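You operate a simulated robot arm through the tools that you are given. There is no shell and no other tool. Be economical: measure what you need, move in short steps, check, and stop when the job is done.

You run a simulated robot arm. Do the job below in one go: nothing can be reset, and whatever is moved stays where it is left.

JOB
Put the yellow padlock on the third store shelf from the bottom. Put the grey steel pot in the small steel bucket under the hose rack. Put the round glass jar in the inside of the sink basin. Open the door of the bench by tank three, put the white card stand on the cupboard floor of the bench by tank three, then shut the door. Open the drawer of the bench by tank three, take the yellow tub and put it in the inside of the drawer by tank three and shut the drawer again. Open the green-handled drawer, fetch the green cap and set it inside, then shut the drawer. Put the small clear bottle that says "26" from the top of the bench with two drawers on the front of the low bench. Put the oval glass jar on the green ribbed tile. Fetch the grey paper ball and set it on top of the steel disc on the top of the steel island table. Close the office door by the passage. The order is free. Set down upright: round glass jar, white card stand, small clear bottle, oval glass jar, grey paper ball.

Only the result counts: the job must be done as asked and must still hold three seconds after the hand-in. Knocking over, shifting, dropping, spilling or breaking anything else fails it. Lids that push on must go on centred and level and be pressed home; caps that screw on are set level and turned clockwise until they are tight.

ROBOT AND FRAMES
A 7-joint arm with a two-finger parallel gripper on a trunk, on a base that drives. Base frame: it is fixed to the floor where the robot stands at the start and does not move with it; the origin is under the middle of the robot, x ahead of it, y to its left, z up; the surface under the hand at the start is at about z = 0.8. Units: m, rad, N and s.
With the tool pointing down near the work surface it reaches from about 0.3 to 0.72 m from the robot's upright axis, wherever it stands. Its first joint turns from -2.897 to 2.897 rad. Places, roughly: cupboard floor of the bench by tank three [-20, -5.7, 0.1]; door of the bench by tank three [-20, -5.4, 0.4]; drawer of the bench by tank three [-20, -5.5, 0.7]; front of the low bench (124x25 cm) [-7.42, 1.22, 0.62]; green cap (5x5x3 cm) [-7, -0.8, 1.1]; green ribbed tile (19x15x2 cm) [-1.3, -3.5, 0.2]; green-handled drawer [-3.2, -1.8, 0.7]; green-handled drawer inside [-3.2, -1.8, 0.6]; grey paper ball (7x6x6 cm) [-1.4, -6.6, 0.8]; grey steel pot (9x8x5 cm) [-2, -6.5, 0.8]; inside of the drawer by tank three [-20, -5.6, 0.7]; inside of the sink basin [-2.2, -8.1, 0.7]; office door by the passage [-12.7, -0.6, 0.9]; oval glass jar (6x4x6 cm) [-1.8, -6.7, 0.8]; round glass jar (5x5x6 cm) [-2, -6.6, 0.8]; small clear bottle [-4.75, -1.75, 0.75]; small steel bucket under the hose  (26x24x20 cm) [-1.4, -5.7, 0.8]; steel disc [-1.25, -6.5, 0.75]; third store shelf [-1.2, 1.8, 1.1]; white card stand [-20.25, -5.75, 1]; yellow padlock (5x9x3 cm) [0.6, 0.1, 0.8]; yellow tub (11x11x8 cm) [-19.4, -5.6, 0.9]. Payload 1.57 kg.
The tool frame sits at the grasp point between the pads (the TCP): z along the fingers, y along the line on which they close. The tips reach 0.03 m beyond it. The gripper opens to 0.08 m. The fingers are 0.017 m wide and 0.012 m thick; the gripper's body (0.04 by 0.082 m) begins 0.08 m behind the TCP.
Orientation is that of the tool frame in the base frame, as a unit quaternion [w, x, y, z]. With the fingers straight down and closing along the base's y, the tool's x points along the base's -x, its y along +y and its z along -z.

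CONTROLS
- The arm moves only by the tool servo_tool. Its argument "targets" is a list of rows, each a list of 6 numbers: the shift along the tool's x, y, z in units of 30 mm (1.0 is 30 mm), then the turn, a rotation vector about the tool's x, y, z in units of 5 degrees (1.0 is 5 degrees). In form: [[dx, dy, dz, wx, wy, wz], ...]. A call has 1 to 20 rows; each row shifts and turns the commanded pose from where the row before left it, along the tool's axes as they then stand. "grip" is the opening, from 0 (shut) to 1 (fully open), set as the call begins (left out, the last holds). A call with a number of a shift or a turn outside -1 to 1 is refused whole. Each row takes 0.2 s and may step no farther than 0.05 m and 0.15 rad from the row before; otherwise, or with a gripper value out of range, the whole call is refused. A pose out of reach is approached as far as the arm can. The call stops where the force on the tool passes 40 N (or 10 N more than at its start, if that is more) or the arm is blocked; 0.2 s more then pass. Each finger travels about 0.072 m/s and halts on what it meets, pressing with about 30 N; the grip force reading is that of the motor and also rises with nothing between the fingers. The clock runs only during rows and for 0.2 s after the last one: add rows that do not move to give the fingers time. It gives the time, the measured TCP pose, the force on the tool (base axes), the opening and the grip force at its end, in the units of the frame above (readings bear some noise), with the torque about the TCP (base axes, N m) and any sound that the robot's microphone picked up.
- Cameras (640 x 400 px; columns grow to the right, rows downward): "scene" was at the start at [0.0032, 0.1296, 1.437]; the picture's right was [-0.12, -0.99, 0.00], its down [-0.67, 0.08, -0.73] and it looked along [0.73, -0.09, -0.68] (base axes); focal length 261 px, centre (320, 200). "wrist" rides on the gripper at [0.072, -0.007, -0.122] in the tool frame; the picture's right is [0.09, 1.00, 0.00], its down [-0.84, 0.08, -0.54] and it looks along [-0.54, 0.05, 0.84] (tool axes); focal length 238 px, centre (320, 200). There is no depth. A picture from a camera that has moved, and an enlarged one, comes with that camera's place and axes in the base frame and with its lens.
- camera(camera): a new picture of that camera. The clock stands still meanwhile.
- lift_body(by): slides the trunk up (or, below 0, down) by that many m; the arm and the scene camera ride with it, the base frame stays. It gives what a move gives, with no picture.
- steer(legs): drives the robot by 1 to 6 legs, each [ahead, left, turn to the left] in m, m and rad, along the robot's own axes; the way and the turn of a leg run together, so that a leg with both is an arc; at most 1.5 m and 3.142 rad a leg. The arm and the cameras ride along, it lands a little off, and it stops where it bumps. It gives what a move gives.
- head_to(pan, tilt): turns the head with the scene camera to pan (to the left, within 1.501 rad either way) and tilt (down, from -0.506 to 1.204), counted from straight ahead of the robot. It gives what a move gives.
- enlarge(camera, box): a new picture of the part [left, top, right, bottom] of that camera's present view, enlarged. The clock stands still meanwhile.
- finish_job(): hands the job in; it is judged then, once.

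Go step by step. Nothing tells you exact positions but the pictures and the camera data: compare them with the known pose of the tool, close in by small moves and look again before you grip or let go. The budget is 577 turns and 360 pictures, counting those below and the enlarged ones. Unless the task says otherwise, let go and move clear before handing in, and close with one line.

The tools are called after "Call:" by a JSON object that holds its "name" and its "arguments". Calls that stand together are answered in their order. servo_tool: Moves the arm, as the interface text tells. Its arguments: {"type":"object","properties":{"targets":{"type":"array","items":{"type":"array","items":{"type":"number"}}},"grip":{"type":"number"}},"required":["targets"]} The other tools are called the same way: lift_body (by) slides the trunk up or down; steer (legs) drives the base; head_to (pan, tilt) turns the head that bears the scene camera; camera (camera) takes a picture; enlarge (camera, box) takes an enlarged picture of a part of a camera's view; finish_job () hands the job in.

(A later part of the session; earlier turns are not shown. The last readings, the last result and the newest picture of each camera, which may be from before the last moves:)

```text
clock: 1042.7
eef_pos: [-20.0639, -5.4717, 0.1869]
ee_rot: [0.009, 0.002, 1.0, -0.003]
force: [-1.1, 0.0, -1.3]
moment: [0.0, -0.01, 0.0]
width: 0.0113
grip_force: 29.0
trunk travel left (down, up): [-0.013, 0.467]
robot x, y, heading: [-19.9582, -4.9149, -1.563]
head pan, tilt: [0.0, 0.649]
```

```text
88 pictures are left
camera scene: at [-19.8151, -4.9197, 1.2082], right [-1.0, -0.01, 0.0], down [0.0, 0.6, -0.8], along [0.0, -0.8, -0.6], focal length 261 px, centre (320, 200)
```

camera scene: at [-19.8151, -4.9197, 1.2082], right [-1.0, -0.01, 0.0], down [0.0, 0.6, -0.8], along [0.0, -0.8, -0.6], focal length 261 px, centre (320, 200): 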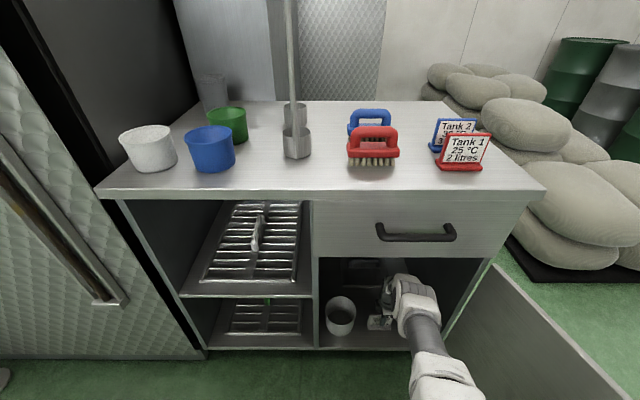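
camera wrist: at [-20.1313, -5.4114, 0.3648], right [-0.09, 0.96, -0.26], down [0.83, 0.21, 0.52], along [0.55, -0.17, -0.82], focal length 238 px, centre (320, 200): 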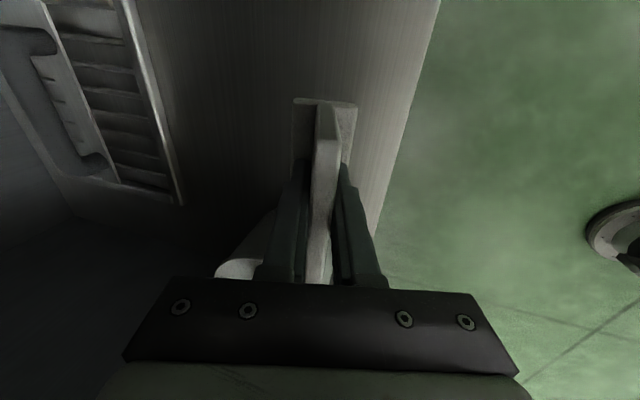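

Call:
{"name": "servo_tool", "arguments": {"targets": [[0, 0.05, 0.22, 0, 0, 0], [0, 0, 0, 0, 0, 0]]}}

Call:
{"name": "servo_tool", "arguments": {"targets": [[0, 0.05, 0.22, 0, 0, 0], [0, 0, 0, 0, 0, 0]]}}

Call:
{"name": "camera", "arguments": {"camera": "wrist"}}

```text
clock: 1043.3
eef_pos: [-20.0637, -5.4704, 0.1796]
ee_rot: [0.009, 0.0, 1.0, -0.002]
force: [-0.7, -0.2, -0.3]
moment: [0.0, 0.03, -0.03]
width: 0.0114
grip_force: 29.1
trunk travel left (down, up): [-0.013, 0.467]
robot x, y, heading: [-19.9552, -4.9093, -1.568]
head pan, tilt: [0.0, 0.649]
```

```text
clock: 1043.9
eef_pos: [-20.0641, -5.4692, 0.1768]
ee_rot: [0.009, 0.0, 1.0, -0.004]
force: [1.1, -0.1, 20.4]
moment: [0.46, -0.04, -0.08]
width: 0.0116
grip_force: 29.1
trunk travel left (down, up): [-0.013, 0.467]
robot x, y, heading: [-19.9524, -4.9116, -1.567]
head pan, tilt: [0.0, 0.649]
```

```text
87 pictures are left
camera wrist: at [-20.1369, -5.4763, 0.2988], right [-0.09, 1.0, -0.01], down [0.83, 0.08, 0.56], along [0.55, 0.04, -0.83], focal length 238 px, centre (320, 200)
```

wrist: 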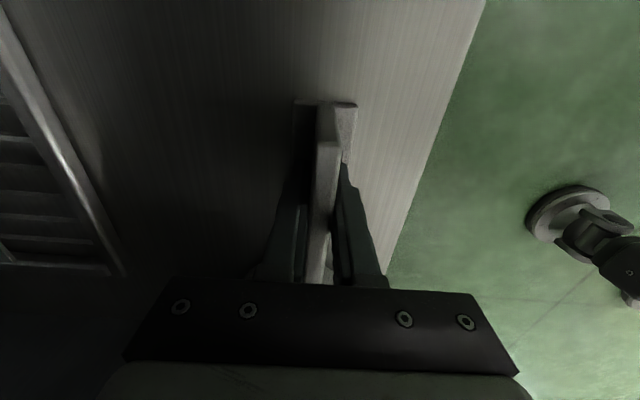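

Standing on the floor. Ease and release, then rise clear of the card.

Call:
{"name": "servo_tool", "arguments": {"targets": [[0, 0, -0.1, 0, 0, 0], [0, 0, 0, 0, 0, 0]]}}

Call:
{"name": "servo_tool", "arguments": {"targets": [[0, 0, 0, 0, 0, 0], [0, 0, 0, 0, 0, 0], [0, 0, 0, 0, 0, 0]], "grip": 0.6}}

Call:
{"name": "servo_tool", "arguments": {"targets": [[0, 0, -0.5, 0, 0, 0], [0, 0, -0.8, 0, 0, 0], [0, 0, -0.8, 0, 0, 0], [0, 0, 0, 0, 0, 0]]}}

Call:
{"name": "camera", "arguments": {"camera": "wrist"}}

Call:
{"name": "camera", "arguments": {"camera": "scene"}}

```text
clock: 1044.5
eef_pos: [-20.0617, -5.4661, 0.1773]
ee_rot: [0.009, 0.0, 1.0, -0.001]
force: [-0.3, 0.3, 1.0]
moment: [0.03, 0.06, -0.02]
width: 0.0116
grip_force: 29.5
trunk travel left (down, up): [-0.013, 0.467]
robot x, y, heading: [-19.9509, -4.9155, -1.568]
head pan, tilt: [0.0, 0.649]
```

```text
clock: 1045.3
eef_pos: [-20.0633, -5.4677, 0.1775]
ee_rot: [0.009, 0.0, 1.0, -0.003]
force: [-0.6, 0.3, 0.1]
moment: [-0.01, -0.02, -0.04]
width: 0.0481
grip_force: 0.0
trunk travel left (down, up): [-0.013, 0.467]
robot x, y, heading: [-19.9564, -4.9095, -1.566]
head pan, tilt: [0.0, 0.649]
```

```text
clock: 1046.5
eef_pos: [-20.0556, -5.4347, 0.2159]
ee_rot: [0.016, -0.001, 1.0, 0.024]
force: [0.0, 0.3, -0.1]
moment: [-0.01, -0.01, 0.01]
width: 0.0476
grip_force: 0.0
trunk travel left (down, up): [-0.013, 0.467]
robot x, y, heading: [-19.956, -4.9097, -1.573]
head pan, tilt: [0.0, 0.649]
stopped in row 4: the arm was blocked; the commanded pose is now the measured one
```

```text
86 pictures are left
camera wrist: at [-20.1287, -5.4478, 0.3364], right [-0.09, 0.99, 0.05], down [0.82, 0.05, 0.57], along [0.57, 0.09, -0.82], focal length 238 px, centre (320, 200)
```

wrist: 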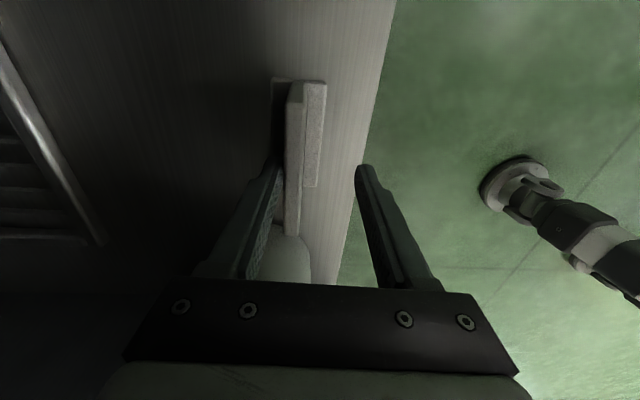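

```text
85 pictures are left
camera scene: at [-19.8148, -4.9193, 1.2105], right [-1.0, -0.01, 0.0], down [0.0, 0.61, -0.8], along [0.0, -0.8, -0.61], focal length 261 px, centre (320, 200)
```

scene: 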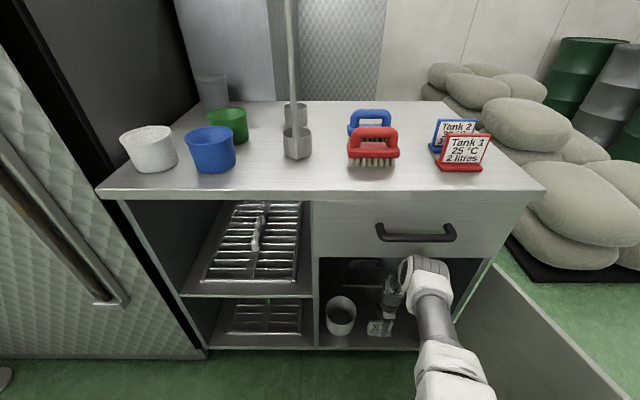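

The wrist touched the drawer edge again. Tilt the hand back (wrist outward), shift the TCP south to recentre on the card, then check.

Call:
{"name": "servo_tool", "arguments": {"targets": [[0, 0, 0, 0.6, 0, 0], [0, -0.2, 0, 0.6, 0, 0], [0, -0.2, 0, 0.6, 0, 0], [0, -0.2, 0, 0.6, 0, 0], [0, 0, 0, 0, 0, 0]], "grip": 0.9}}

Call:
{"name": "camera", "arguments": {"camera": "wrist"}}

Call:
{"name": "camera", "arguments": {"camera": "scene"}}

```text
clock: 1047.7
eef_pos: [-20.0569, -5.4587, 0.2216]
ee_rot: [0.014, 0.001, 0.996, -0.087]
force: [-0.6, 0.4, 0.0]
moment: [-0.02, 0.02, -0.03]
width: 0.072
grip_force: 0.0
trunk travel left (down, up): [-0.013, 0.467]
robot x, y, heading: [-19.9558, -4.9106, -1.566]
head pan, tilt: [0.0, 0.649]
```

```text
84 pictures are left
camera wrist: at [-20.1304, -5.4451, 0.3419], right [-0.09, 0.98, -0.17], down [0.82, 0.17, 0.54], along [0.56, -0.1, -0.82], focal length 238 px, centre (320, 200)
```

wrist: 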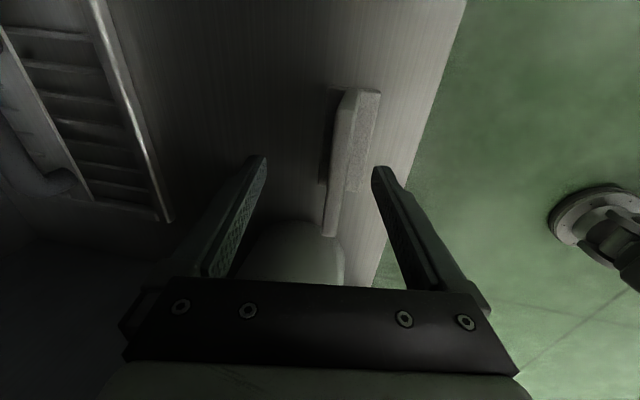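

```text
83 pictures are left
camera scene: at [-19.8143, -4.9183, 1.2084], right [-1.0, -0.01, 0.0], down [0.0, 0.6, -0.8], along [0.0, -0.8, -0.6], focal length 261 px, centre (320, 200)
```

scene: 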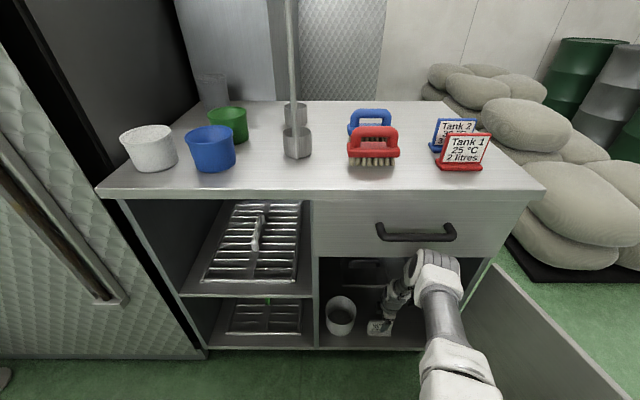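

Card still stands. Rise ~2.5 cm while tilting a bit more so the wrist clears the drawer.

Call:
{"name": "servo_tool", "arguments": {"targets": [[0, 0, 0, 0.9, 0, 0], [0, -0.08, -0.3, 0.9, 0, 0], [0, -0.08, -0.3, 0, 0, 0], [0, -0.1, -0.3, 0, 0, 0], [0, 0, 0, 0, 0, 0]]}}

Call:
{"name": "camera", "arguments": {"camera": "wrist"}}

Call:
{"name": "enlarge", "arguments": {"camera": "scene", "box": [300, 230, 480, 370]}}

```text
clock: 1049.1
eef_pos: [-20.0549, -5.4278, 0.2273]
ee_rot: [0.02, 0.006, 0.99, -0.142]
force: [0.0, 0.6, 0.6]
moment: [0.01, 0.06, 0.01]
width: 0.0718
grip_force: 0.1
trunk travel left (down, up): [-0.013, 0.467]
robot x, y, heading: [-19.9551, -4.9105, -1.563]
head pan, tilt: [0.0, 0.649]
stopped in row 5: the arm was blocked; the commanded pose is now the measured one
```

```text
82 pictures are left
camera wrist: at [-20.1279, -5.4008, 0.3441], right [-0.08, 0.96, -0.28], down [0.82, 0.22, 0.53], along [0.57, -0.19, -0.8], focal length 238 px, centre (320, 200)
```

wrist: 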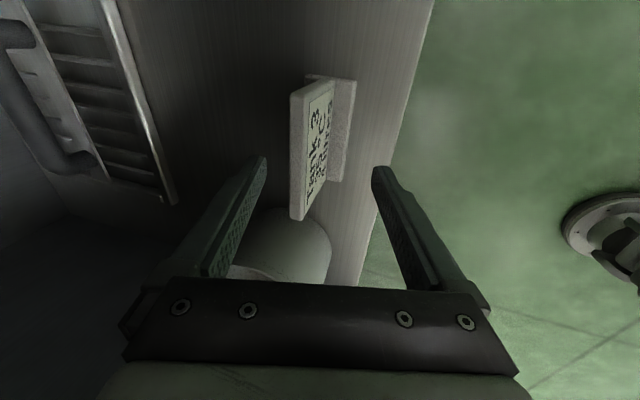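

```text
2.86 times, centred on (390, 300) of scene
camera zoom: at [-19.8151, -4.9156, 1.2115], right [-1.0, 0.0, 0.0], down [0.0, 0.6, -0.8], along [0.0, -0.8, -0.6], focal length 747 px, centre (120, -86)
```

zoom: 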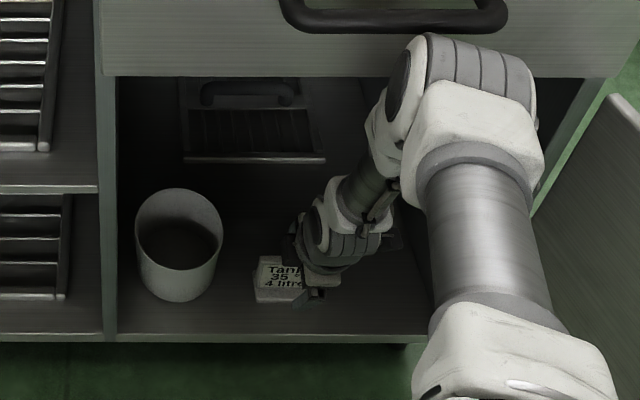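

The south finger is now ~1.5 cm above the card's top edge thanks to the tilt. Tilt slightly more and back straight out.

Call:
{"name": "servo_tool", "arguments": {"targets": [[0, 0, -0.1, 0.8, 0, 0], [0, 0, -0.1, 0.8, 0, 0], [0, 0, 0, 0, 0, 0]]}}

Call:
{"name": "camera", "arguments": {"camera": "wrist"}}

```text
clock: 1049.9
eef_pos: [-20.0597, -5.4335, 0.2389]
ee_rot: [0.019, 0.012, 0.976, -0.218]
force: [0.1, 0.5, 0.2]
moment: [0.01, 0.0, 0.01]
width: 0.072
grip_force: 0.1
trunk travel left (down, up): [-0.013, 0.467]
robot x, y, heading: [-19.9557, -4.9071, -1.57]
head pan, tilt: [0.0, 0.649]
```

```text
80 pictures are left
camera wrist: at [-20.1345, -5.3863, 0.349], right [-0.06, 0.9, -0.43], down [0.82, 0.29, 0.49], along [0.57, -0.32, -0.76], focal length 238 px, centre (320, 200)
```

wrist: 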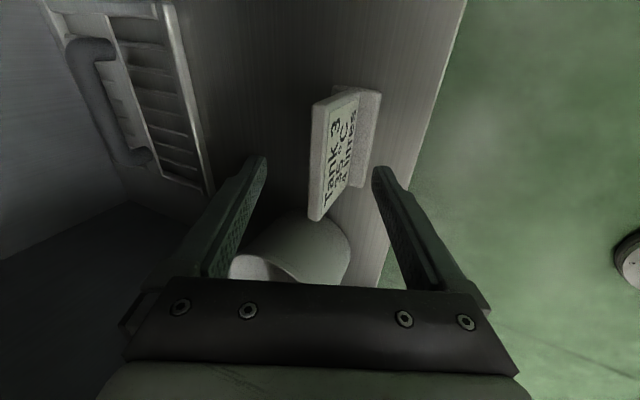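

Call:
{"name": "steer", "arguments": {"legs": [[-0.3, 0, 0]]}}

Call:
{"name": "camera", "arguments": {"camera": "scene"}}

Call:
{"name": "enlarge", "arguments": {"camera": "scene", "box": [280, 180, 460, 310]}}

```text
clock: 1052.4
eef_pos: [-20.0619, -5.1375, 0.2328]
ee_rot: [0.017, 0.012, 0.977, -0.213]
force: [-0.4, -0.9, 0.9]
moment: [-0.02, 0.03, 0.02]
width: 0.0718
grip_force: 0.0
trunk travel left (down, up): [-0.013, 0.467]
robot x, y, heading: [-19.9519, -4.6182, -1.579]
head pan, tilt: [0.0, 0.649]
```

```text
79 pictures are left
camera scene: at [-19.8142, -4.6249, 1.2082], right [-1.0, 0.01, 0.0], down [0.0, 0.6, -0.8], along [-0.01, -0.8, -0.6], focal length 261 px, centre (320, 200)
```

scene: 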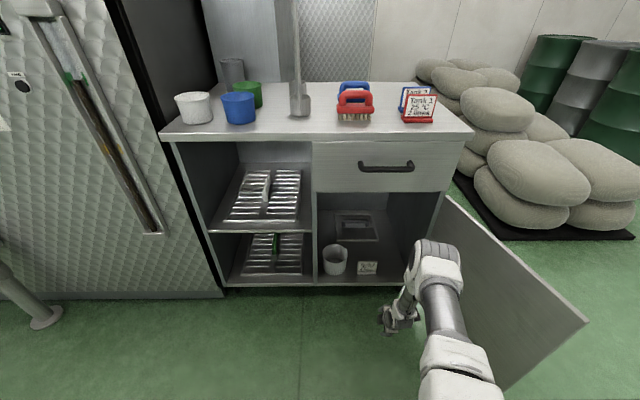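

```text
3.08 times, centred on (370, 245) of scene
camera zoom: at [-19.8142, -4.6249, 1.2082], right [-1.0, 0.01, 0.0], down [0.0, 0.6, -0.8], along [-0.01, -0.8, -0.6], focal length 804 px, centre (166, 62)
```

zoom: 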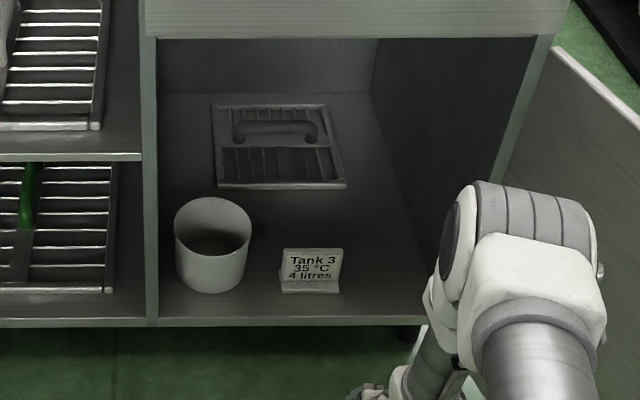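

The card stands upright inside. Now raise the hand and level it to shut the door.

Call:
{"name": "servo_tool", "arguments": {"targets": [[0, -0.42, -0.9, 0, 0, 0], [0, -0.42, -0.9, 0, 0, 0], [0, -0.42, -0.9, 0, 0, 0], [0, -0.42, -0.9, 0, 0, 0], [0, -0.42, -0.9, 0, 0, 0], [0, -0.42, -0.9, 0, 0, 0], [0, -0.42, -0.9, 0, 0, 0], [0, -0.42, -0.9, 0, 0, 0], [0, 0, 0, -1, 0, 0], [0, 0, 0, -1, 0, 0], [0, 0, 0, -1, 0, 0], [0, 0, 0, -1, 0, 0], [0, 0, 0, -1, 0, 0], [0, 0, 0, 0, 0, 0]], "grip": 0}}

Call:
{"name": "lift_body", "arguments": {"by": 0.3}}

Call:
{"name": "camera", "arguments": {"camera": "scene"}}

Call:
{"name": "camera", "arguments": {"camera": "wrist"}}

```text
clock: 1055.4
eef_pos: [-20.0678, -5.1382, 0.4704]
ee_rot: [0.02, 0.008, 1.0, 0.003]
force: [-0.8, 0.6, -0.3]
moment: [-0.04, -0.03, 0.0]
width: 0.0
grip_force: 21.6
trunk travel left (down, up): [-0.013, 0.467]
robot x, y, heading: [-19.9548, -4.6169, -1.578]
head pan, tilt: [0.0, 0.649]
```

```text
clock: 1058.4
eef_pos: [-20.0684, -5.1393, 0.7717]
ee_rot: [0.02, 0.008, 1.0, 0.002]
force: [-0.3, 0.1, 0.1]
moment: [0.01, 0.02, -0.02]
width: 0.0
grip_force: 21.1
trunk travel left (down, up): [-0.313, 0.167]
robot x, y, heading: [-19.9554, -4.6158, -1.575]
head pan, tilt: [0.0, 0.649]
```

```text
77 pictures are left
camera scene: at [-19.8142, -4.6249, 1.5082], right [-1.0, 0.01, 0.0], down [0.0, 0.6, -0.8], along [-0.01, -0.8, -0.6], focal length 261 px, centre (320, 200)
```

scene: 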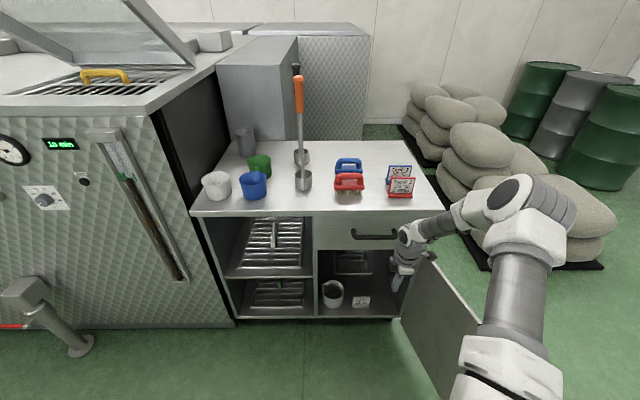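

```text
76 pictures are left
camera wrist: at [-20.144, -5.1457, 0.8911], right [-0.08, 1.0, 0.0], down [0.82, 0.06, 0.57], along [0.57, 0.04, -0.82], focal length 238 px, centre (320, 200)
```

wrist: 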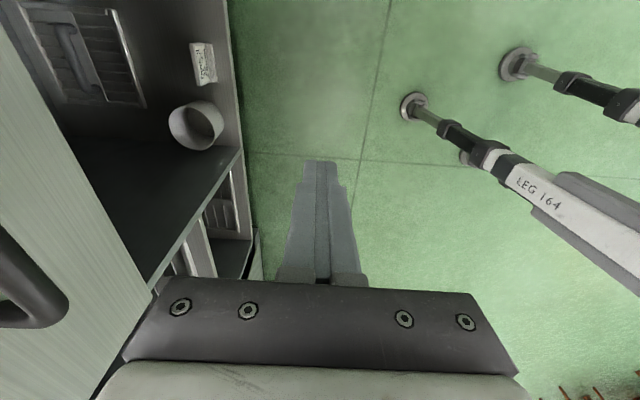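

Now move the closed fingers over the door top to its outer (west) side.

Call:
{"name": "servo_tool", "arguments": {"targets": [[1, 0.25, -0.7, 0, 0, 0], [1, 0.25, 0, 0, 0, 0], [1, 0.25, 0, 0, 0, 0], [1, 0.25, 0, 0, 0, 0], [1, 0.25, 0, 0, 0, 0], [1, 0.25, 0, 0, 0, 0], [1, 0.25, 0, 0, 0, 0], [1, 0.25, 0, 0, 0, 0], [1, 0.25, 0, 0, 0, 0], [1, 0.25, 0, 0, 0, 0], [0.9, 0.1, 0, 0, 0, 0], [0, 0, 0, 0, 0, 0]]}}

Call:
{"name": "camera", "arguments": {"camera": "wrist"}}

Call:
{"name": "camera", "arguments": {"camera": "scene"}}

```text
clock: 1061.0
eef_pos: [-20.3961, -5.0574, 0.7806]
ee_rot: [0.019, 0.008, 1.0, 0.003]
force: [-0.2, -0.1, -0.2]
moment: [0.03, 0.0, -0.03]
width: 0.0001
grip_force: 21.2
trunk travel left (down, up): [-0.313, 0.167]
robot x, y, heading: [-19.9566, -4.6172, -1.583]
head pan, tilt: [0.0, 0.649]
```

```text
75 pictures are left
camera wrist: at [-20.4706, -5.0633, 0.9019], right [-0.08, 1.0, 0.0], down [0.82, 0.06, 0.57], along [0.57, 0.05, -0.82], focal length 238 px, centre (320, 200)
```

wrist: 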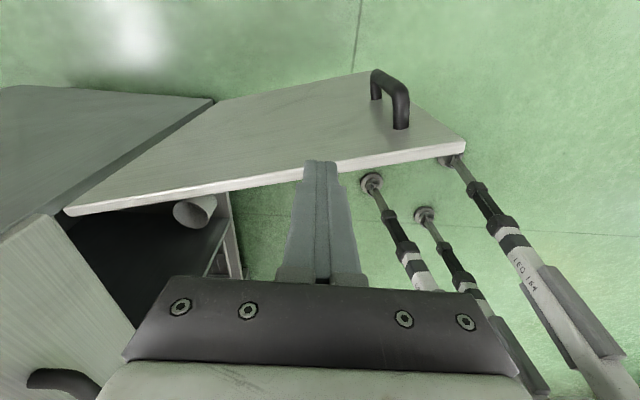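

```text
74 pictures are left
camera scene: at [-19.8143, -4.6249, 1.5082], right [-1.0, 0.01, 0.0], down [0.0, 0.6, -0.8], along [-0.01, -0.8, -0.6], focal length 261 px, centre (320, 200)
```

scene: 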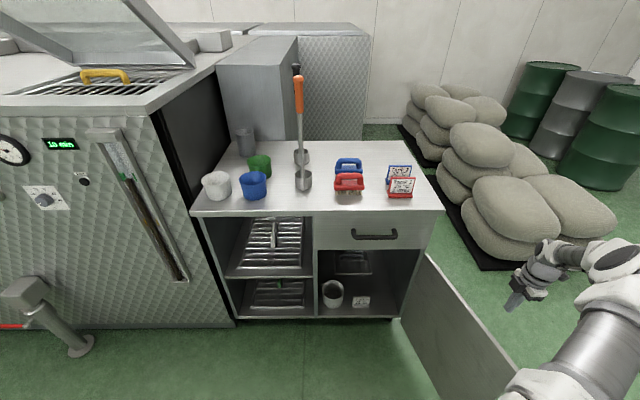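

Fingers are west of the door's top edge. Dip down 15 cm on the outer side and sweep it closed.

Call:
{"name": "servo_tool", "arguments": {"targets": [[0.3, 0, 0.8, 0, 0, 0], [0, 0, 1, 0, 0, 0], [0, 0, 1, 0, 0, 0], [0, 0, 1, 0, 0, 0], [0, 0, 1, 0, 0, 0], [0, 0, 0, 0, 0, 0]]}}

Call:
{"name": "camera", "arguments": {"camera": "wrist"}}

```text
clock: 1062.4
eef_pos: [-20.3979, -5.0542, 0.6363]
ee_rot: [0.02, 0.007, 1.0, 0.003]
force: [0.0, 0.7, -1.0]
moment: [-0.03, -0.04, 0.0]
width: 0.0002
grip_force: 21.5
trunk travel left (down, up): [-0.313, 0.167]
robot x, y, heading: [-19.9557, -4.6145, -1.578]
head pan, tilt: [0.0, 0.649]
```

```text
73 pictures are left
camera wrist: at [-20.4731, -5.0601, 0.7564], right [-0.08, 1.0, 0.0], down [0.82, 0.06, 0.57], along [0.57, 0.05, -0.82], focal length 238 px, centre (320, 200)
```

wrist: 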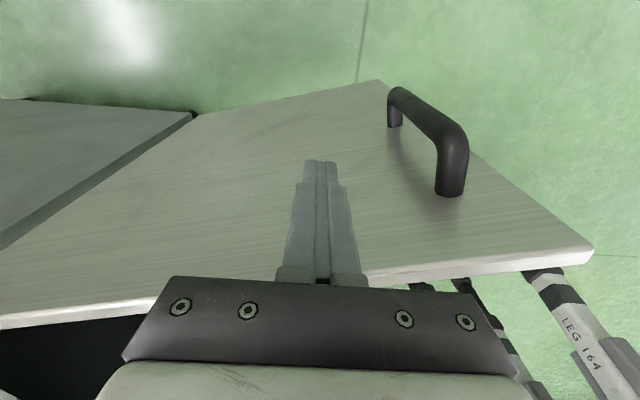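

Call:
{"name": "servo_tool", "arguments": {"targets": [[-0.97, 0.35, 0, 0, 0, 0], [-0.97, 0.35, 0, 0, 0, 0], [-1, 0.18, 0, 0, 0, 0], [-1, 0.18, 0, 0, 0, 0], [-1, 0, 0, 0, 0, 0], [-1, 0, 0, 0, 0, 0], [-1, -0.18, 0, 0, 0, 0], [-1, -0.18, 0, 0, 0, 0], [-0.97, -0.35, 0, 0, 0, 0], [-0.97, -0.35, 0, 0, 0, 0], [-0.87, -0.5, 0, 0, 0, 0], [-0.87, -0.5, 0, 0, 0, 0]]}}

Call:
{"name": "camera", "arguments": {"camera": "scene"}}

```text
clock: 1065.0
eef_pos: [-20.0455, -5.0913, 0.6495]
ee_rot: [0.02, 0.009, 1.0, 0.002]
force: [-0.1, 0.6, 0.8]
moment: [0.01, -0.01, -0.01]
width: 0.0
grip_force: 21.4
trunk travel left (down, up): [-0.313, 0.167]
robot x, y, heading: [-19.9533, -4.614, -1.583]
head pan, tilt: [0.0, 0.649]
```

```text
72 pictures are left
camera scene: at [-19.8143, -4.6249, 1.5082], right [-1.0, 0.01, 0.0], down [0.01, 0.6, -0.8], along [-0.01, -0.8, -0.6], focal length 261 px, centre (320, 200)
```

scene: 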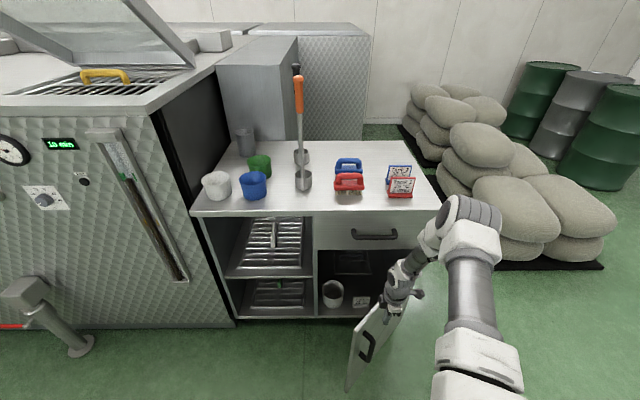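

Call:
{"name": "servo_tool", "arguments": {"targets": [[-0.78, -0.67, 0, 0, 0, 0], [-0.78, -0.67, 0, 0, 0, 0], [-0.67, -0.78, 0, 0, 0, 0], [-0.67, -0.78, 0, 0, 0, 0], [-0.4, -0.87, 0, 0, 0, 0], [-0.4, -0.8, 0, 0, 0, 0]]}}

Call:
{"name": "camera", "arguments": {"camera": "scene"}}

```text
clock: 1066.4
eef_pos: [-19.9396, -5.2309, 0.6523]
ee_rot: [0.02, 0.008, 1.0, 0.002]
force: [-0.3, -0.4, 0.3]
moment: [-0.02, 0.01, 0.0]
width: 0.0002
grip_force: 21.3
trunk travel left (down, up): [-0.313, 0.167]
robot x, y, heading: [-19.9565, -4.6196, -1.585]
head pan, tilt: [0.0, 0.649]
```

```text
71 pictures are left
camera scene: at [-19.8143, -4.6249, 1.5082], right [-1.0, 0.01, 0.0], down [0.0, 0.6, -0.8], along [-0.01, -0.8, -0.6], focal length 261 px, centre (320, 200)
```

scene: 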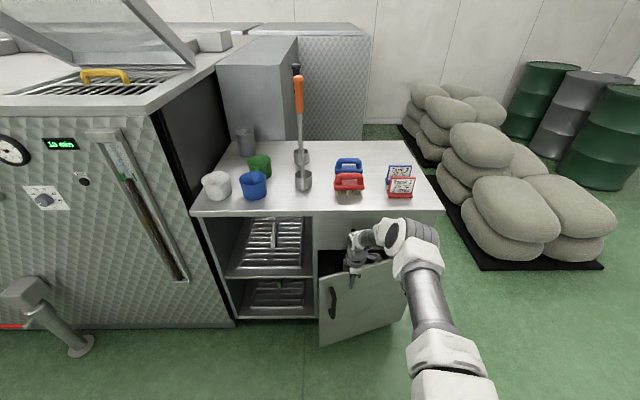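

Pull back, tilt the hand 40° forward, and push the door the rest of the way with the fingertips.

Call:
{"name": "servo_tool", "arguments": {"targets": [[0, 1, 0, 0, 0, 0], [0, 1, 0, 0, 0, 0], [0, 1, 0, 0, 0, 0], [0, 1, 0, 0, 0, 0], [0, 0, 0, 1, 0, 0], [0, 0, 0, 1, 0, 0], [0, 0, 0, 1, 0, 0], [0, 0, 0, 1, 0, 0], [0, 0, 0, 1, 0, 0], [0, 0, 0, 1, 0, 0], [0, 0, 0, 1, 0, 0], [0, 0, 0, 1, 0, 0], [0, 0, 0, 0, 0, 0]]}}

Call:
{"name": "camera", "arguments": {"camera": "scene"}}

Call:
{"name": "camera", "arguments": {"camera": "wrist"}}

```text
clock: 1069.2
eef_pos: [-19.9404, -5.1094, 0.6533]
ee_rot: [0.016, 0.014, 0.94, -0.34]
force: [0.3, 0.2, 0.3]
moment: [-0.02, 0.0, -0.02]
width: 0.0
grip_force: 21.3
trunk travel left (down, up): [-0.313, 0.167]
robot x, y, heading: [-19.9552, -4.6207, -1.579]
head pan, tilt: [0.0, 0.649]
```

```text
70 pictures are left
camera scene: at [-19.8142, -4.6249, 1.5082], right [-1.0, 0.01, 0.0], down [0.0, 0.6, -0.8], along [-0.01, -0.8, -0.6], focal length 261 px, centre (320, 200)
```

scene: 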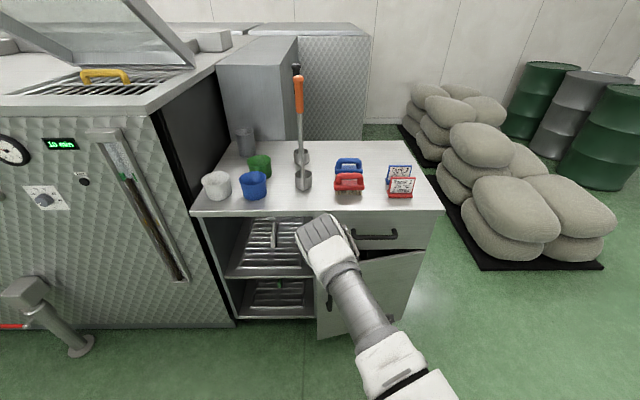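

```text
69 pictures are left
camera wrist: at [-20.0138, -5.0358, 0.7502], right [-0.06, 0.77, -0.64], down [0.83, 0.39, 0.4], along [0.56, -0.51, -0.66], focal length 238 px, centre (320, 200)
```

wrist: 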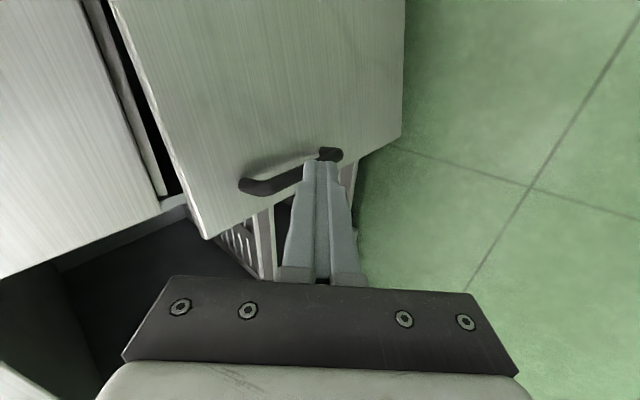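

The elbow swung sideways in this yaw; go back to neutral yaw and use the same 45° push pose that worked for the drawer.

Call:
{"name": "servo_tool", "arguments": {"targets": [[0, 0, 0, -1, 0, 0], [0, 0, 0, -1, 0, 0], [0, 0, 0, -1, 0, 0], [0, 0, 0, -1, 0, 0], [0, 0, 0, -1, 0, 0], [0, 0, 0, -1, 0, 0], [0, 0, 0, -1, 0, 0], [0, 0, 0, -1, 0, 0], [0, 0, 0, 0, 0, 0], [0, 0, -1, 0, 0, 0], [0, 0, -1, 0, 0, 0], [0, 0, -1, 0, 0, 0], [0, 0, 0, 0, 0, 0]]}}

Call:
{"name": "servo_tool", "arguments": {"targets": [[0, 0, 0, 0, 0, 1], [0, 0, 0, 0, 0, 1], [0, 0, 0, 0, 0, 1], [0, 0, 0, 0, 0, 1], [0, 0, 0, 0, 0, 1], [0, 0, 0, 0, 0, 1], [0, 0, 0, 0, 0, 1], [0, 0, 0, 0, 0, 1], [0, 0, 0, 0, 0, 1], [0, 0, 0, 0, 0, 1], [0, 0, 0, 0, 0, 1], [0, 0, 0, 0, 0, 1], [0, 0, 0, 0, 0, 1], [0, 0, 0, 0, 0, 1], [0, 0, 0, 0, 0, 1], [0, 0, 0, 0, 0, 1], [0, 0, 0, 0, 0, 1], [0, 0, 0, 0, 0, 1], [0, 0, 0, 0, 0, 0]]}}

Call:
{"name": "steer", "arguments": {"legs": [[-0.15, 0, 0]]}}

Call:
{"name": "servo_tool", "arguments": {"targets": [[0, 0, 0, 0, -1, 0], [0, 0, 0, 0, -1, 0], [0, 0, 0, 0, -1, 0], [0, 0, 0, 0, -1, 0], [0, 0, 0, 0, -1, 0], [0, 0, 0, 0, -1, 0], [0, 0, 0, 0, -1, 0], [0, 0, 0, 0, -1, 0], [0, 0, 0, 0, -1, 0], [0, 0, 0, 0, 0, 0]]}}

Call:
{"name": "camera", "arguments": {"camera": "scene"}}

```text
clock: 1072.0
eef_pos: [-19.9437, -5.1103, 0.74]
ee_rot: [0.019, 0.008, 1.0, 0.002]
force: [0.0, -0.6, -0.6]
moment: [-0.01, 0.02, 0.03]
width: 0.0001
grip_force: 20.6
trunk travel left (down, up): [-0.313, 0.167]
robot x, y, heading: [-19.955, -4.6165, -1.577]
head pan, tilt: [0.0, 0.649]
```

```text
clock: 1076.0
eef_pos: [-19.9434, -5.1108, 0.743]
ee_rot: [0.012, 0.713, 0.701, 0.016]
force: [0.1, -0.6, 0.4]
moment: [-0.02, -0.02, -0.03]
width: 0.0002
grip_force: 20.7
trunk travel left (down, up): [-0.313, 0.167]
robot x, y, heading: [-19.9557, -4.6127, -1.582]
head pan, tilt: [0.0, 0.649]
```

```text
clock: 1077.7
eef_pos: [-19.9429, -4.9568, 0.7425]
ee_rot: [0.011, 0.712, 0.702, 0.015]
force: [0.3, 0.2, 0.2]
moment: [0.02, 0.02, -0.02]
width: 0.0
grip_force: 21.2
trunk travel left (down, up): [-0.313, 0.167]
robot x, y, heading: [-19.9532, -4.4661, -1.582]
head pan, tilt: [0.0, 0.649]
```

```text
clock: 1079.8
eef_pos: [-19.9421, -4.9561, 0.742]
ee_rot: [0.28, 0.664, 0.644, -0.258]
force: [0.4, -0.2, 0.6]
moment: [-0.03, -0.03, 0.0]
width: 0.0
grip_force: 21.1
trunk travel left (down, up): [-0.313, 0.167]
robot x, y, heading: [-19.9553, -4.4658, -1.578]
head pan, tilt: [0.0, 0.649]
```

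```text
68 pictures are left
camera scene: at [-19.8131, -4.4717, 1.5082], right [-1.0, 0.01, 0.0], down [0.0, 0.6, -0.8], along [-0.01, -0.8, -0.6], focal length 261 px, centre (320, 200)
```

scene: 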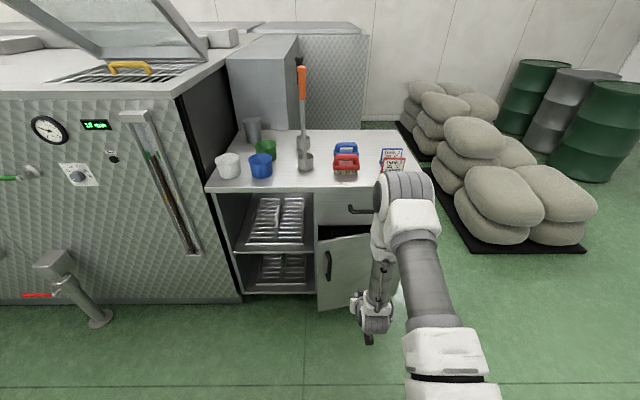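

Call:
{"name": "lift_body", "arguments": {"by": -0.17}}

Call:
{"name": "steer", "arguments": {"legs": [[0.35, 0, 0]]}}

Call:
{"name": "camera", "arguments": {"camera": "scene"}}

Call:
{"name": "camera", "arguments": {"camera": "wrist"}}

```text
clock: 1081.8
eef_pos: [-19.9413, -4.9568, 0.5715]
ee_rot: [0.28, 0.664, 0.644, -0.258]
force: [-0.3, -0.4, -0.8]
moment: [-0.01, 0.02, 0.03]
width: 0.0001
grip_force: 20.9
trunk travel left (down, up): [-0.143, 0.337]
robot x, y, heading: [-19.9557, -4.4665, -1.577]
head pan, tilt: [0.0, 0.649]
```

```text
clock: 1084.6
eef_pos: [-19.9431, -5.302, 0.5721]
ee_rot: [0.28, 0.664, 0.644, -0.258]
force: [-0.4, 1.0, 0.6]
moment: [-0.02, 0.0, 0.0]
width: 0.0
grip_force: 21.1
trunk travel left (down, up): [-0.143, 0.337]
robot x, y, heading: [-19.9546, -4.8108, -1.577]
head pan, tilt: [0.0, 0.649]
```

```text
67 pictures are left
camera scene: at [-19.8155, -4.8174, 1.3382], right [-1.0, 0.01, 0.0], down [0.0, 0.6, -0.8], along [-0.01, -0.8, -0.6], focal length 261 px, centre (320, 200)
```

scene: 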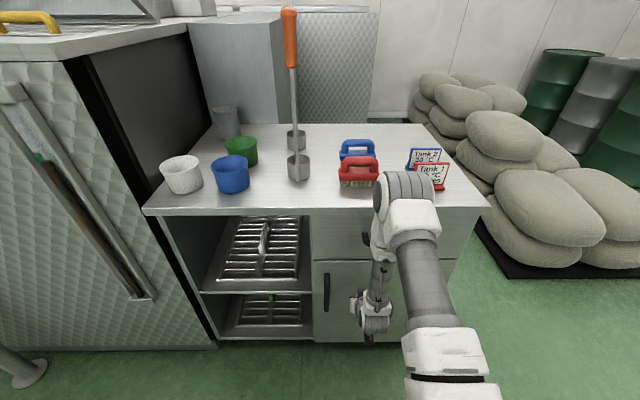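

```text
66 pictures are left
camera wrist: at [-19.9489, -5.1659, 0.6091], right [1.0, 0.05, -0.03], down [0.04, -0.21, 0.98], along [0.04, -0.98, -0.22], focal length 238 px, centre (320, 200)
```

wrist: 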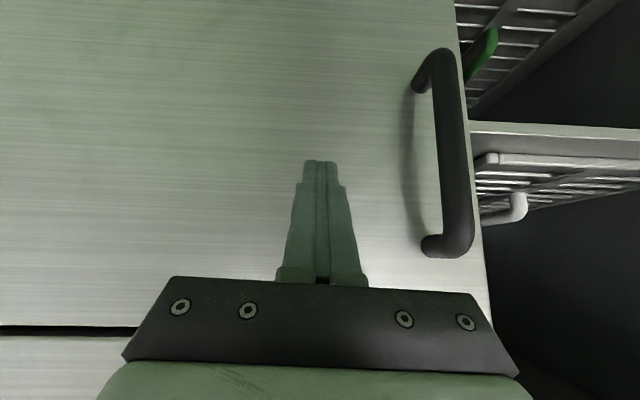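

Call:
{"name": "servo_tool", "arguments": {"targets": [[-0.35, 0, 0.35, 0, 0, 0], [-0.35, 0, 0.35, 0, 0, 0], [-0.35, 0, 0.35, 0, 0, 0], [-0.35, 0, 0.35, 0, 0, 0], [-0.35, 0, 0.35, 0, 0, 0], [0, 0, 0, 0, 0, 0]]}}

Call:
{"name": "camera", "arguments": {"camera": "wrist"}}

```text
clock: 1085.6
eef_pos: [-19.9451, -5.3433, 0.5641]
ee_rot: [0.27, 0.668, 0.648, -0.247]
force: [0.5, 5.3, 1.6]
moment: [0.0, 0.05, 0.0]
width: 0.0002
grip_force: 21.8
trunk travel left (down, up): [-0.143, 0.337]
robot x, y, heading: [-19.9552, -4.8074, -1.576]
head pan, tilt: [0.0, 0.649]
stopped in row 4: the force on the tool passed its limit at 93 N (the readings are from after the stop); the commanded pose is now the measured one
```

```text
65 pictures are left
camera wrist: at [-19.9504, -5.2087, 0.6067], right [1.0, 0.05, -0.02], down [0.04, -0.25, 0.97], along [0.04, -0.97, -0.25], focal length 238 px, centre (320, 200)
```

wrist: 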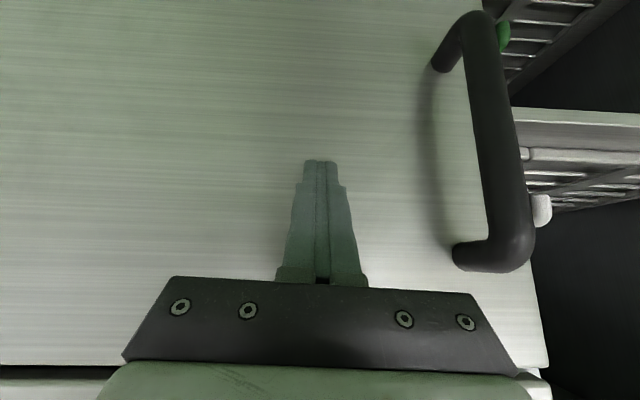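

Door hits its stop. Back off and verify both.

Call:
{"name": "steer", "arguments": {"legs": [[-0.6, 0, 0]]}}

Call:
{"name": "head_to", "arguments": {"pan": 0.0, "tilt": 0.5}}

Call:
{"name": "enlarge", "arguments": {"camera": "scene", "box": [200, 100, 440, 300]}}

```text
clock: 1089.9
eef_pos: [-19.9442, -4.7591, 0.5648]
ee_rot: [0.268, 0.672, 0.644, -0.25]
force: [0.1, -0.6, 0.0]
moment: [0.01, -0.04, 0.01]
width: 0.0001
grip_force: 21.4
trunk travel left (down, up): [-0.143, 0.337]
robot x, y, heading: [-19.9485, -4.2205, -1.586]
head pan, tilt: [0.0, 0.649]
```

```text
clock: 1090.6
eef_pos: [-19.9443, -4.7601, 0.5659]
ee_rot: [0.268, 0.671, 0.645, -0.25]
force: [1.1, 0.3, 1.0]
moment: [0.0, -0.01, 0.02]
width: 0.0
grip_force: 21.4
trunk travel left (down, up): [-0.143, 0.337]
robot x, y, heading: [-19.9495, -4.2202, -1.586]
head pan, tilt: [0.0, 0.499]
```

```text
2.00 times, centred on (320, 200) of scene
camera zoom: at [-19.8085, -4.2375, 1.3515], right [-1.0, 0.02, 0.0], down [0.01, 0.48, -0.88], along [-0.02, -0.88, -0.48], focal length 523 px, centre (320, 200)
```

zoom: 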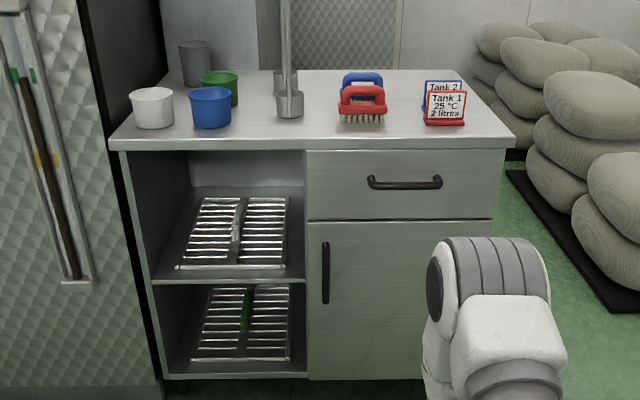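

Drawer and door are shut. Stow the arm and drive back east towards the office door.

Call:
{"name": "servo_tool", "arguments": {"targets": [[0, 0, 0, 0, 1, 0], [0, 0, 0, 0, 1, 0], [0, 0, 0, 0, 1, 0], [0, 0, 0, 0, 1, 0], [0, 0, 0, 0, 1, 0], [0, 0, 0, 0, 1, 0], [0, 0, 0, 0, 1, 0], [0, 0, 0, 0, 1, 0], [0, 0, 0, 0, 1, 0], [1, 0, -1, 0, 0, 0], [1, 0, -1, 0, 0, 0], [1, 0, -1, 0, 0, 0], [0, 0, -1, 0, 0, 0], [0, 0, -1, 0, 0, 0], [0, 0, -1, 0, 0, 0], [0, 0, -1, 0, 0, 0], [0, 0, -1, 0, 0, 0], [0, 0, -1, 0, 0, 0], [0, 0, -1, 0, 0, 0]]}}

Call:
{"name": "lift_body", "arguments": {"by": 0.107}}

Call:
{"name": "steer", "arguments": {"legs": [[-0.75, 0, 0], [0, 0, 1.586], [1.5, 0, 0], [1.5, 0, 0], [1.5, 0, 0]]}}

```text
clock: 1094.6
eef_pos: [-19.952, -4.6787, 0.8679]
ee_rot: [0.001, 0.716, 0.698, 0.027]
force: [-0.4, 0.3, 1.2]
moment: [0.0, 0.05, 0.04]
width: 0.0001
grip_force: 21.5
trunk travel left (down, up): [-0.143, 0.337]
robot x, y, heading: [-19.9492, -4.2211, -1.591]
head pan, tilt: [0.0, 0.499]
```

```text
clock: 1096.0
eef_pos: [-19.953, -4.679, 0.9733]
ee_rot: [0.001, 0.716, 0.697, 0.026]
force: [-0.3, 0.0, 0.4]
moment: [0.01, -0.02, 0.01]
width: 0.0
grip_force: 21.8
trunk travel left (down, up): [-0.25, 0.23]
robot x, y, heading: [-19.9511, -4.2243, -1.583]
head pan, tilt: [0.0, 0.499]
```

```text
clock: 1135.2
eef_pos: [-14.971, -3.6554, 0.9737]
ee_rot: [-0.016, 0.044, 0.999, 0.02]
force: [-0.1, -0.8, -0.6]
moment: [-0.03, 0.0, 0.02]
width: 0.0
grip_force: 21.9
trunk travel left (down, up): [-0.25, 0.23]
robot x, y, heading: [-15.4248, -3.6296, -0.08]
head pan, tilt: [0.0, 0.499]
```

Call:
{"name": "steer", "arguments": {"legs": [[0, 0, 0.08], [1.4, 0.4, 0], [0.95, 0.9, 0], [0, 0, 1.571]]}}

Call:
{"name": "head_to", "arguments": {"pan": 0.0, "tilt": 0.3}}

Call:
{"name": "camera", "arguments": {"camera": "scene"}}

```text
clock: 1157.1
eef_pos: [-13.0119, -1.9323, 0.9741]
ee_rot: [-0.026, -0.698, 0.716, 0.002]
force: [0.3, -1.0, -0.6]
moment: [-0.01, 0.03, 0.02]
width: 0.0
grip_force: 21.2
trunk travel left (down, up): [-0.25, 0.23]
robot x, y, heading: [-13.0148, -2.3894, 1.554]
head pan, tilt: [0.0, 0.499]
```

```text
clock: 1157.9
eef_pos: [-13.0126, -1.9332, 0.9741]
ee_rot: [-0.026, -0.698, 0.715, 0.002]
force: [-0.4, -0.4, 0.5]
moment: [-0.01, 0.04, -0.03]
width: 0.0
grip_force: 21.4
trunk travel left (down, up): [-0.25, 0.23]
robot x, y, heading: [-13.0156, -2.387, 1.551]
head pan, tilt: [0.0, 0.3]
```

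```text
63 pictures are left
camera scene: at [-13.156, -2.3729, 1.4769], right [1.0, -0.02, 0.0], down [-0.01, -0.3, -0.96], along [0.02, 0.95, -0.3], focal length 261 px, centre (320, 200)
```

scene: 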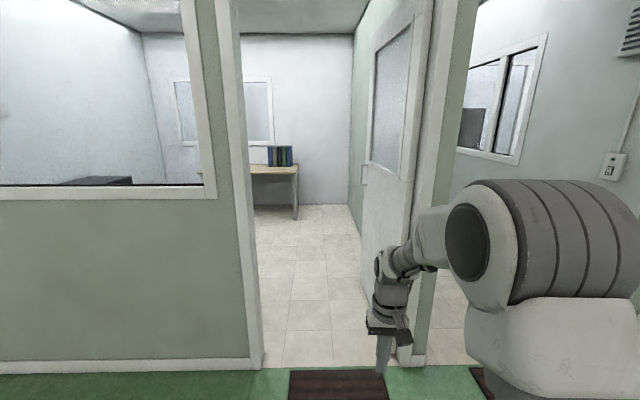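

Call:
{"name": "enlarge", "arguments": {"camera": "scene", "box": [300, 100, 440, 330]}}

```text
1.74 times, centred on (370, 215) of scene
camera zoom: at [-13.156, -2.3729, 1.4769], right [1.0, -0.02, 0.0], down [-0.01, -0.3, -0.96], along [0.02, 0.95, -0.3], focal length 454 px, centre (233, 174)
```

zoom: 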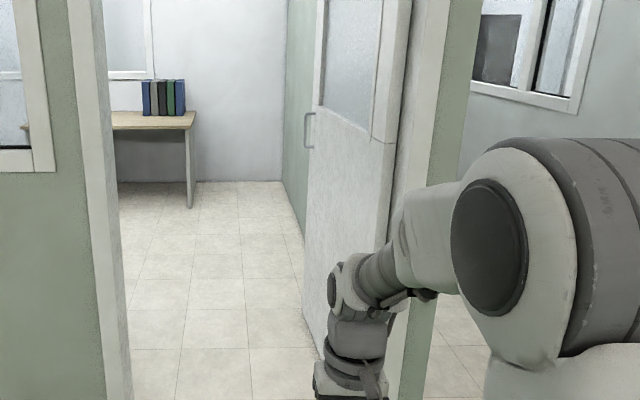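

The leaf lies open near the east wall with a vertical U-handle at ≈[-12.77,-0.2,1.0]. Enter the office through the doorway.

Call:
{"name": "steer", "arguments": {"legs": [[0, 0.12, 0.018], [1.2, 0, 0]]}}

Call:
{"name": "camera", "arguments": {"camera": "scene"}}

```text
clock: 1167.1
eef_pos: [-13.1585, -0.7287, 0.9737]
ee_rot: [0.026, 0.709, -0.705, -0.001]
force: [-0.1, 0.7, -0.3]
moment: [0.04, -0.01, 0.0]
width: 0.0001
grip_force: 20.9
trunk travel left (down, up): [-0.25, 0.23]
robot x, y, heading: [-13.1519, -1.1887, 1.584]
head pan, tilt: [0.0, 0.3]
```

```text
61 pictures are left
camera scene: at [-13.287, -1.174, 1.477], right [1.0, 0.01, 0.0], down [0.0, -0.3, -0.96], along [-0.01, 0.96, -0.3], focal length 261 px, centre (320, 200)
```

scene: 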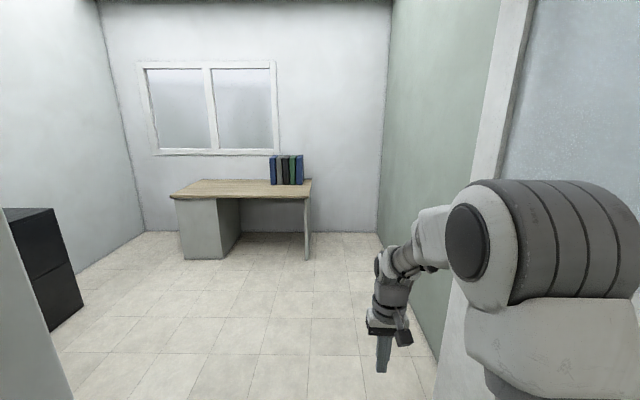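

Call:
{"name": "steer", "arguments": {"legs": [[1.05, 0, -0.013], [0, 0.35, 0], [0, 0, -1.571]]}}

Call:
{"name": "head_to", "arguments": {"pan": -0.2, "tilt": 0.5}}

Call:
{"name": "camera", "arguments": {"camera": "scene"}}

Call:
{"name": "camera", "arguments": {"camera": "wrist"}}

```text
clock: 1181.9
eef_pos: [-13.0604, -0.1137, 0.9736]
ee_rot: [-0.019, -0.039, 0.999, 0.019]
force: [0.3, -0.3, 0.7]
moment: [-0.01, 0.01, 0.04]
width: 0.0002
grip_force: 21.0
trunk travel left (down, up): [-0.25, 0.23]
robot x, y, heading: [-13.5139, -0.1557, 0.084]
head pan, tilt: [0.0, 0.3]
```

```text
clock: 1182.7
eef_pos: [-13.0596, -0.1127, 0.9729]
ee_rot: [-0.017, -0.039, 0.999, 0.018]
force: [0.2, 1.0, -0.1]
moment: [-0.03, -0.03, 0.0]
width: 0.0
grip_force: 20.8
trunk travel left (down, up): [-0.25, 0.23]
robot x, y, heading: [-13.5108, -0.1552, 0.085]
head pan, tilt: [-0.201, 0.499]
```

```text
60 pictures are left
camera scene: at [-13.5136, -0.0344, 1.4586], right [-0.11, -0.99, 0.0], down [-0.47, 0.05, -0.88], along [0.87, -0.1, -0.48], focal length 261 px, centre (320, 200)
```

scene: 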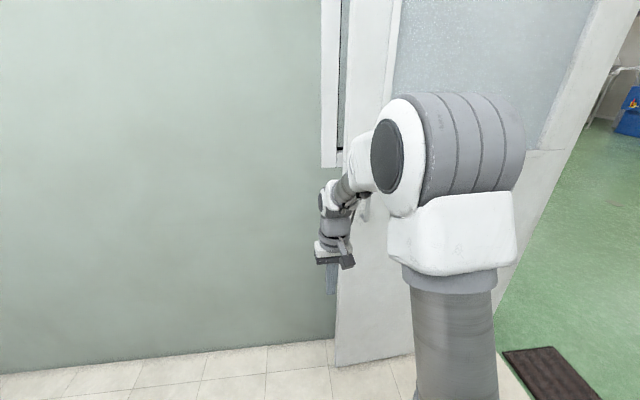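

```text
59 pictures are left
camera wrist: at [-13.1245, -0.1302, 1.0995], right [-0.17, 0.98, 0.04], down [0.85, 0.12, 0.51], along [0.5, 0.12, -0.86], focal length 238 px, centre (320, 200)
```

wrist: 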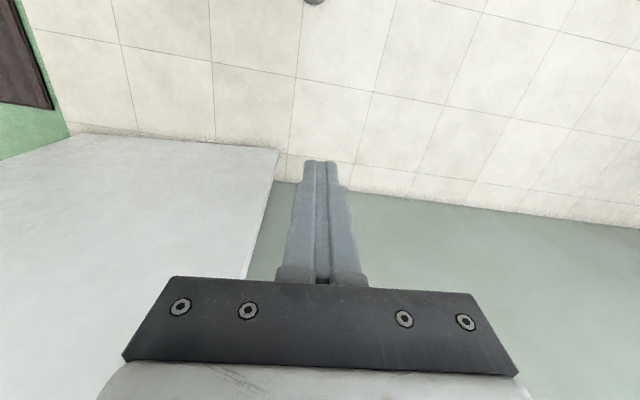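

There's ~11 cm behind the leaf's free edge ([-12.73,-0.22]); I'll stand north of it facing south, reach a horizontal hand behind the edge and sweep it shut.

Call:
{"name": "steer", "arguments": {"legs": [[0, 0.7, -0.08], [0, 0, -1.571], [0, 0.55, 0]]}}

Call:
{"name": "head_to", "arguments": {"pan": 0.0, "tilt": 0.45}}

Call:
{"name": "camera", "arguments": {"camera": "scene"}}

```text
clock: 1197.6
eef_pos: [-12.9797, 0.0784, 0.9729]
ee_rot: [0.0, 0.704, 0.71, 0.026]
force: [0.2, 0.5, -0.2]
moment: [0.01, 0.0, 0.0]
width: 0.0
grip_force: 21.2
trunk travel left (down, up): [-0.25, 0.23]
robot x, y, heading: [-12.9914, 0.5322, -1.552]
head pan, tilt: [-0.201, 0.499]
```

```text
clock: 1198.3
eef_pos: [-12.9786, 0.0794, 0.9745]
ee_rot: [0.002, 0.704, 0.71, 0.026]
force: [0.8, -0.4, -0.1]
moment: [-0.02, 0.02, 0.0]
width: 0.0
grip_force: 21.2
trunk travel left (down, up): [-0.25, 0.23]
robot x, y, heading: [-12.9933, 0.5329, -1.555]
head pan, tilt: [0.0, 0.45]
```

```text
58 pictures are left
camera scene: at [-12.8498, 0.5244, 1.463], right [-1.0, -0.01, 0.0], down [-0.01, 0.44, -0.9], along [0.01, -0.9, -0.44], focal length 261 px, centre (320, 200)
```

scene: 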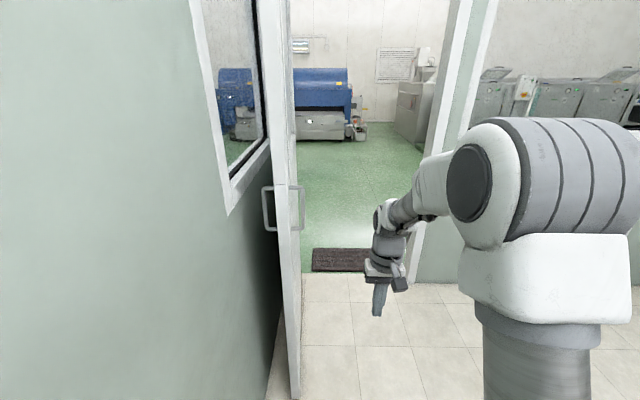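

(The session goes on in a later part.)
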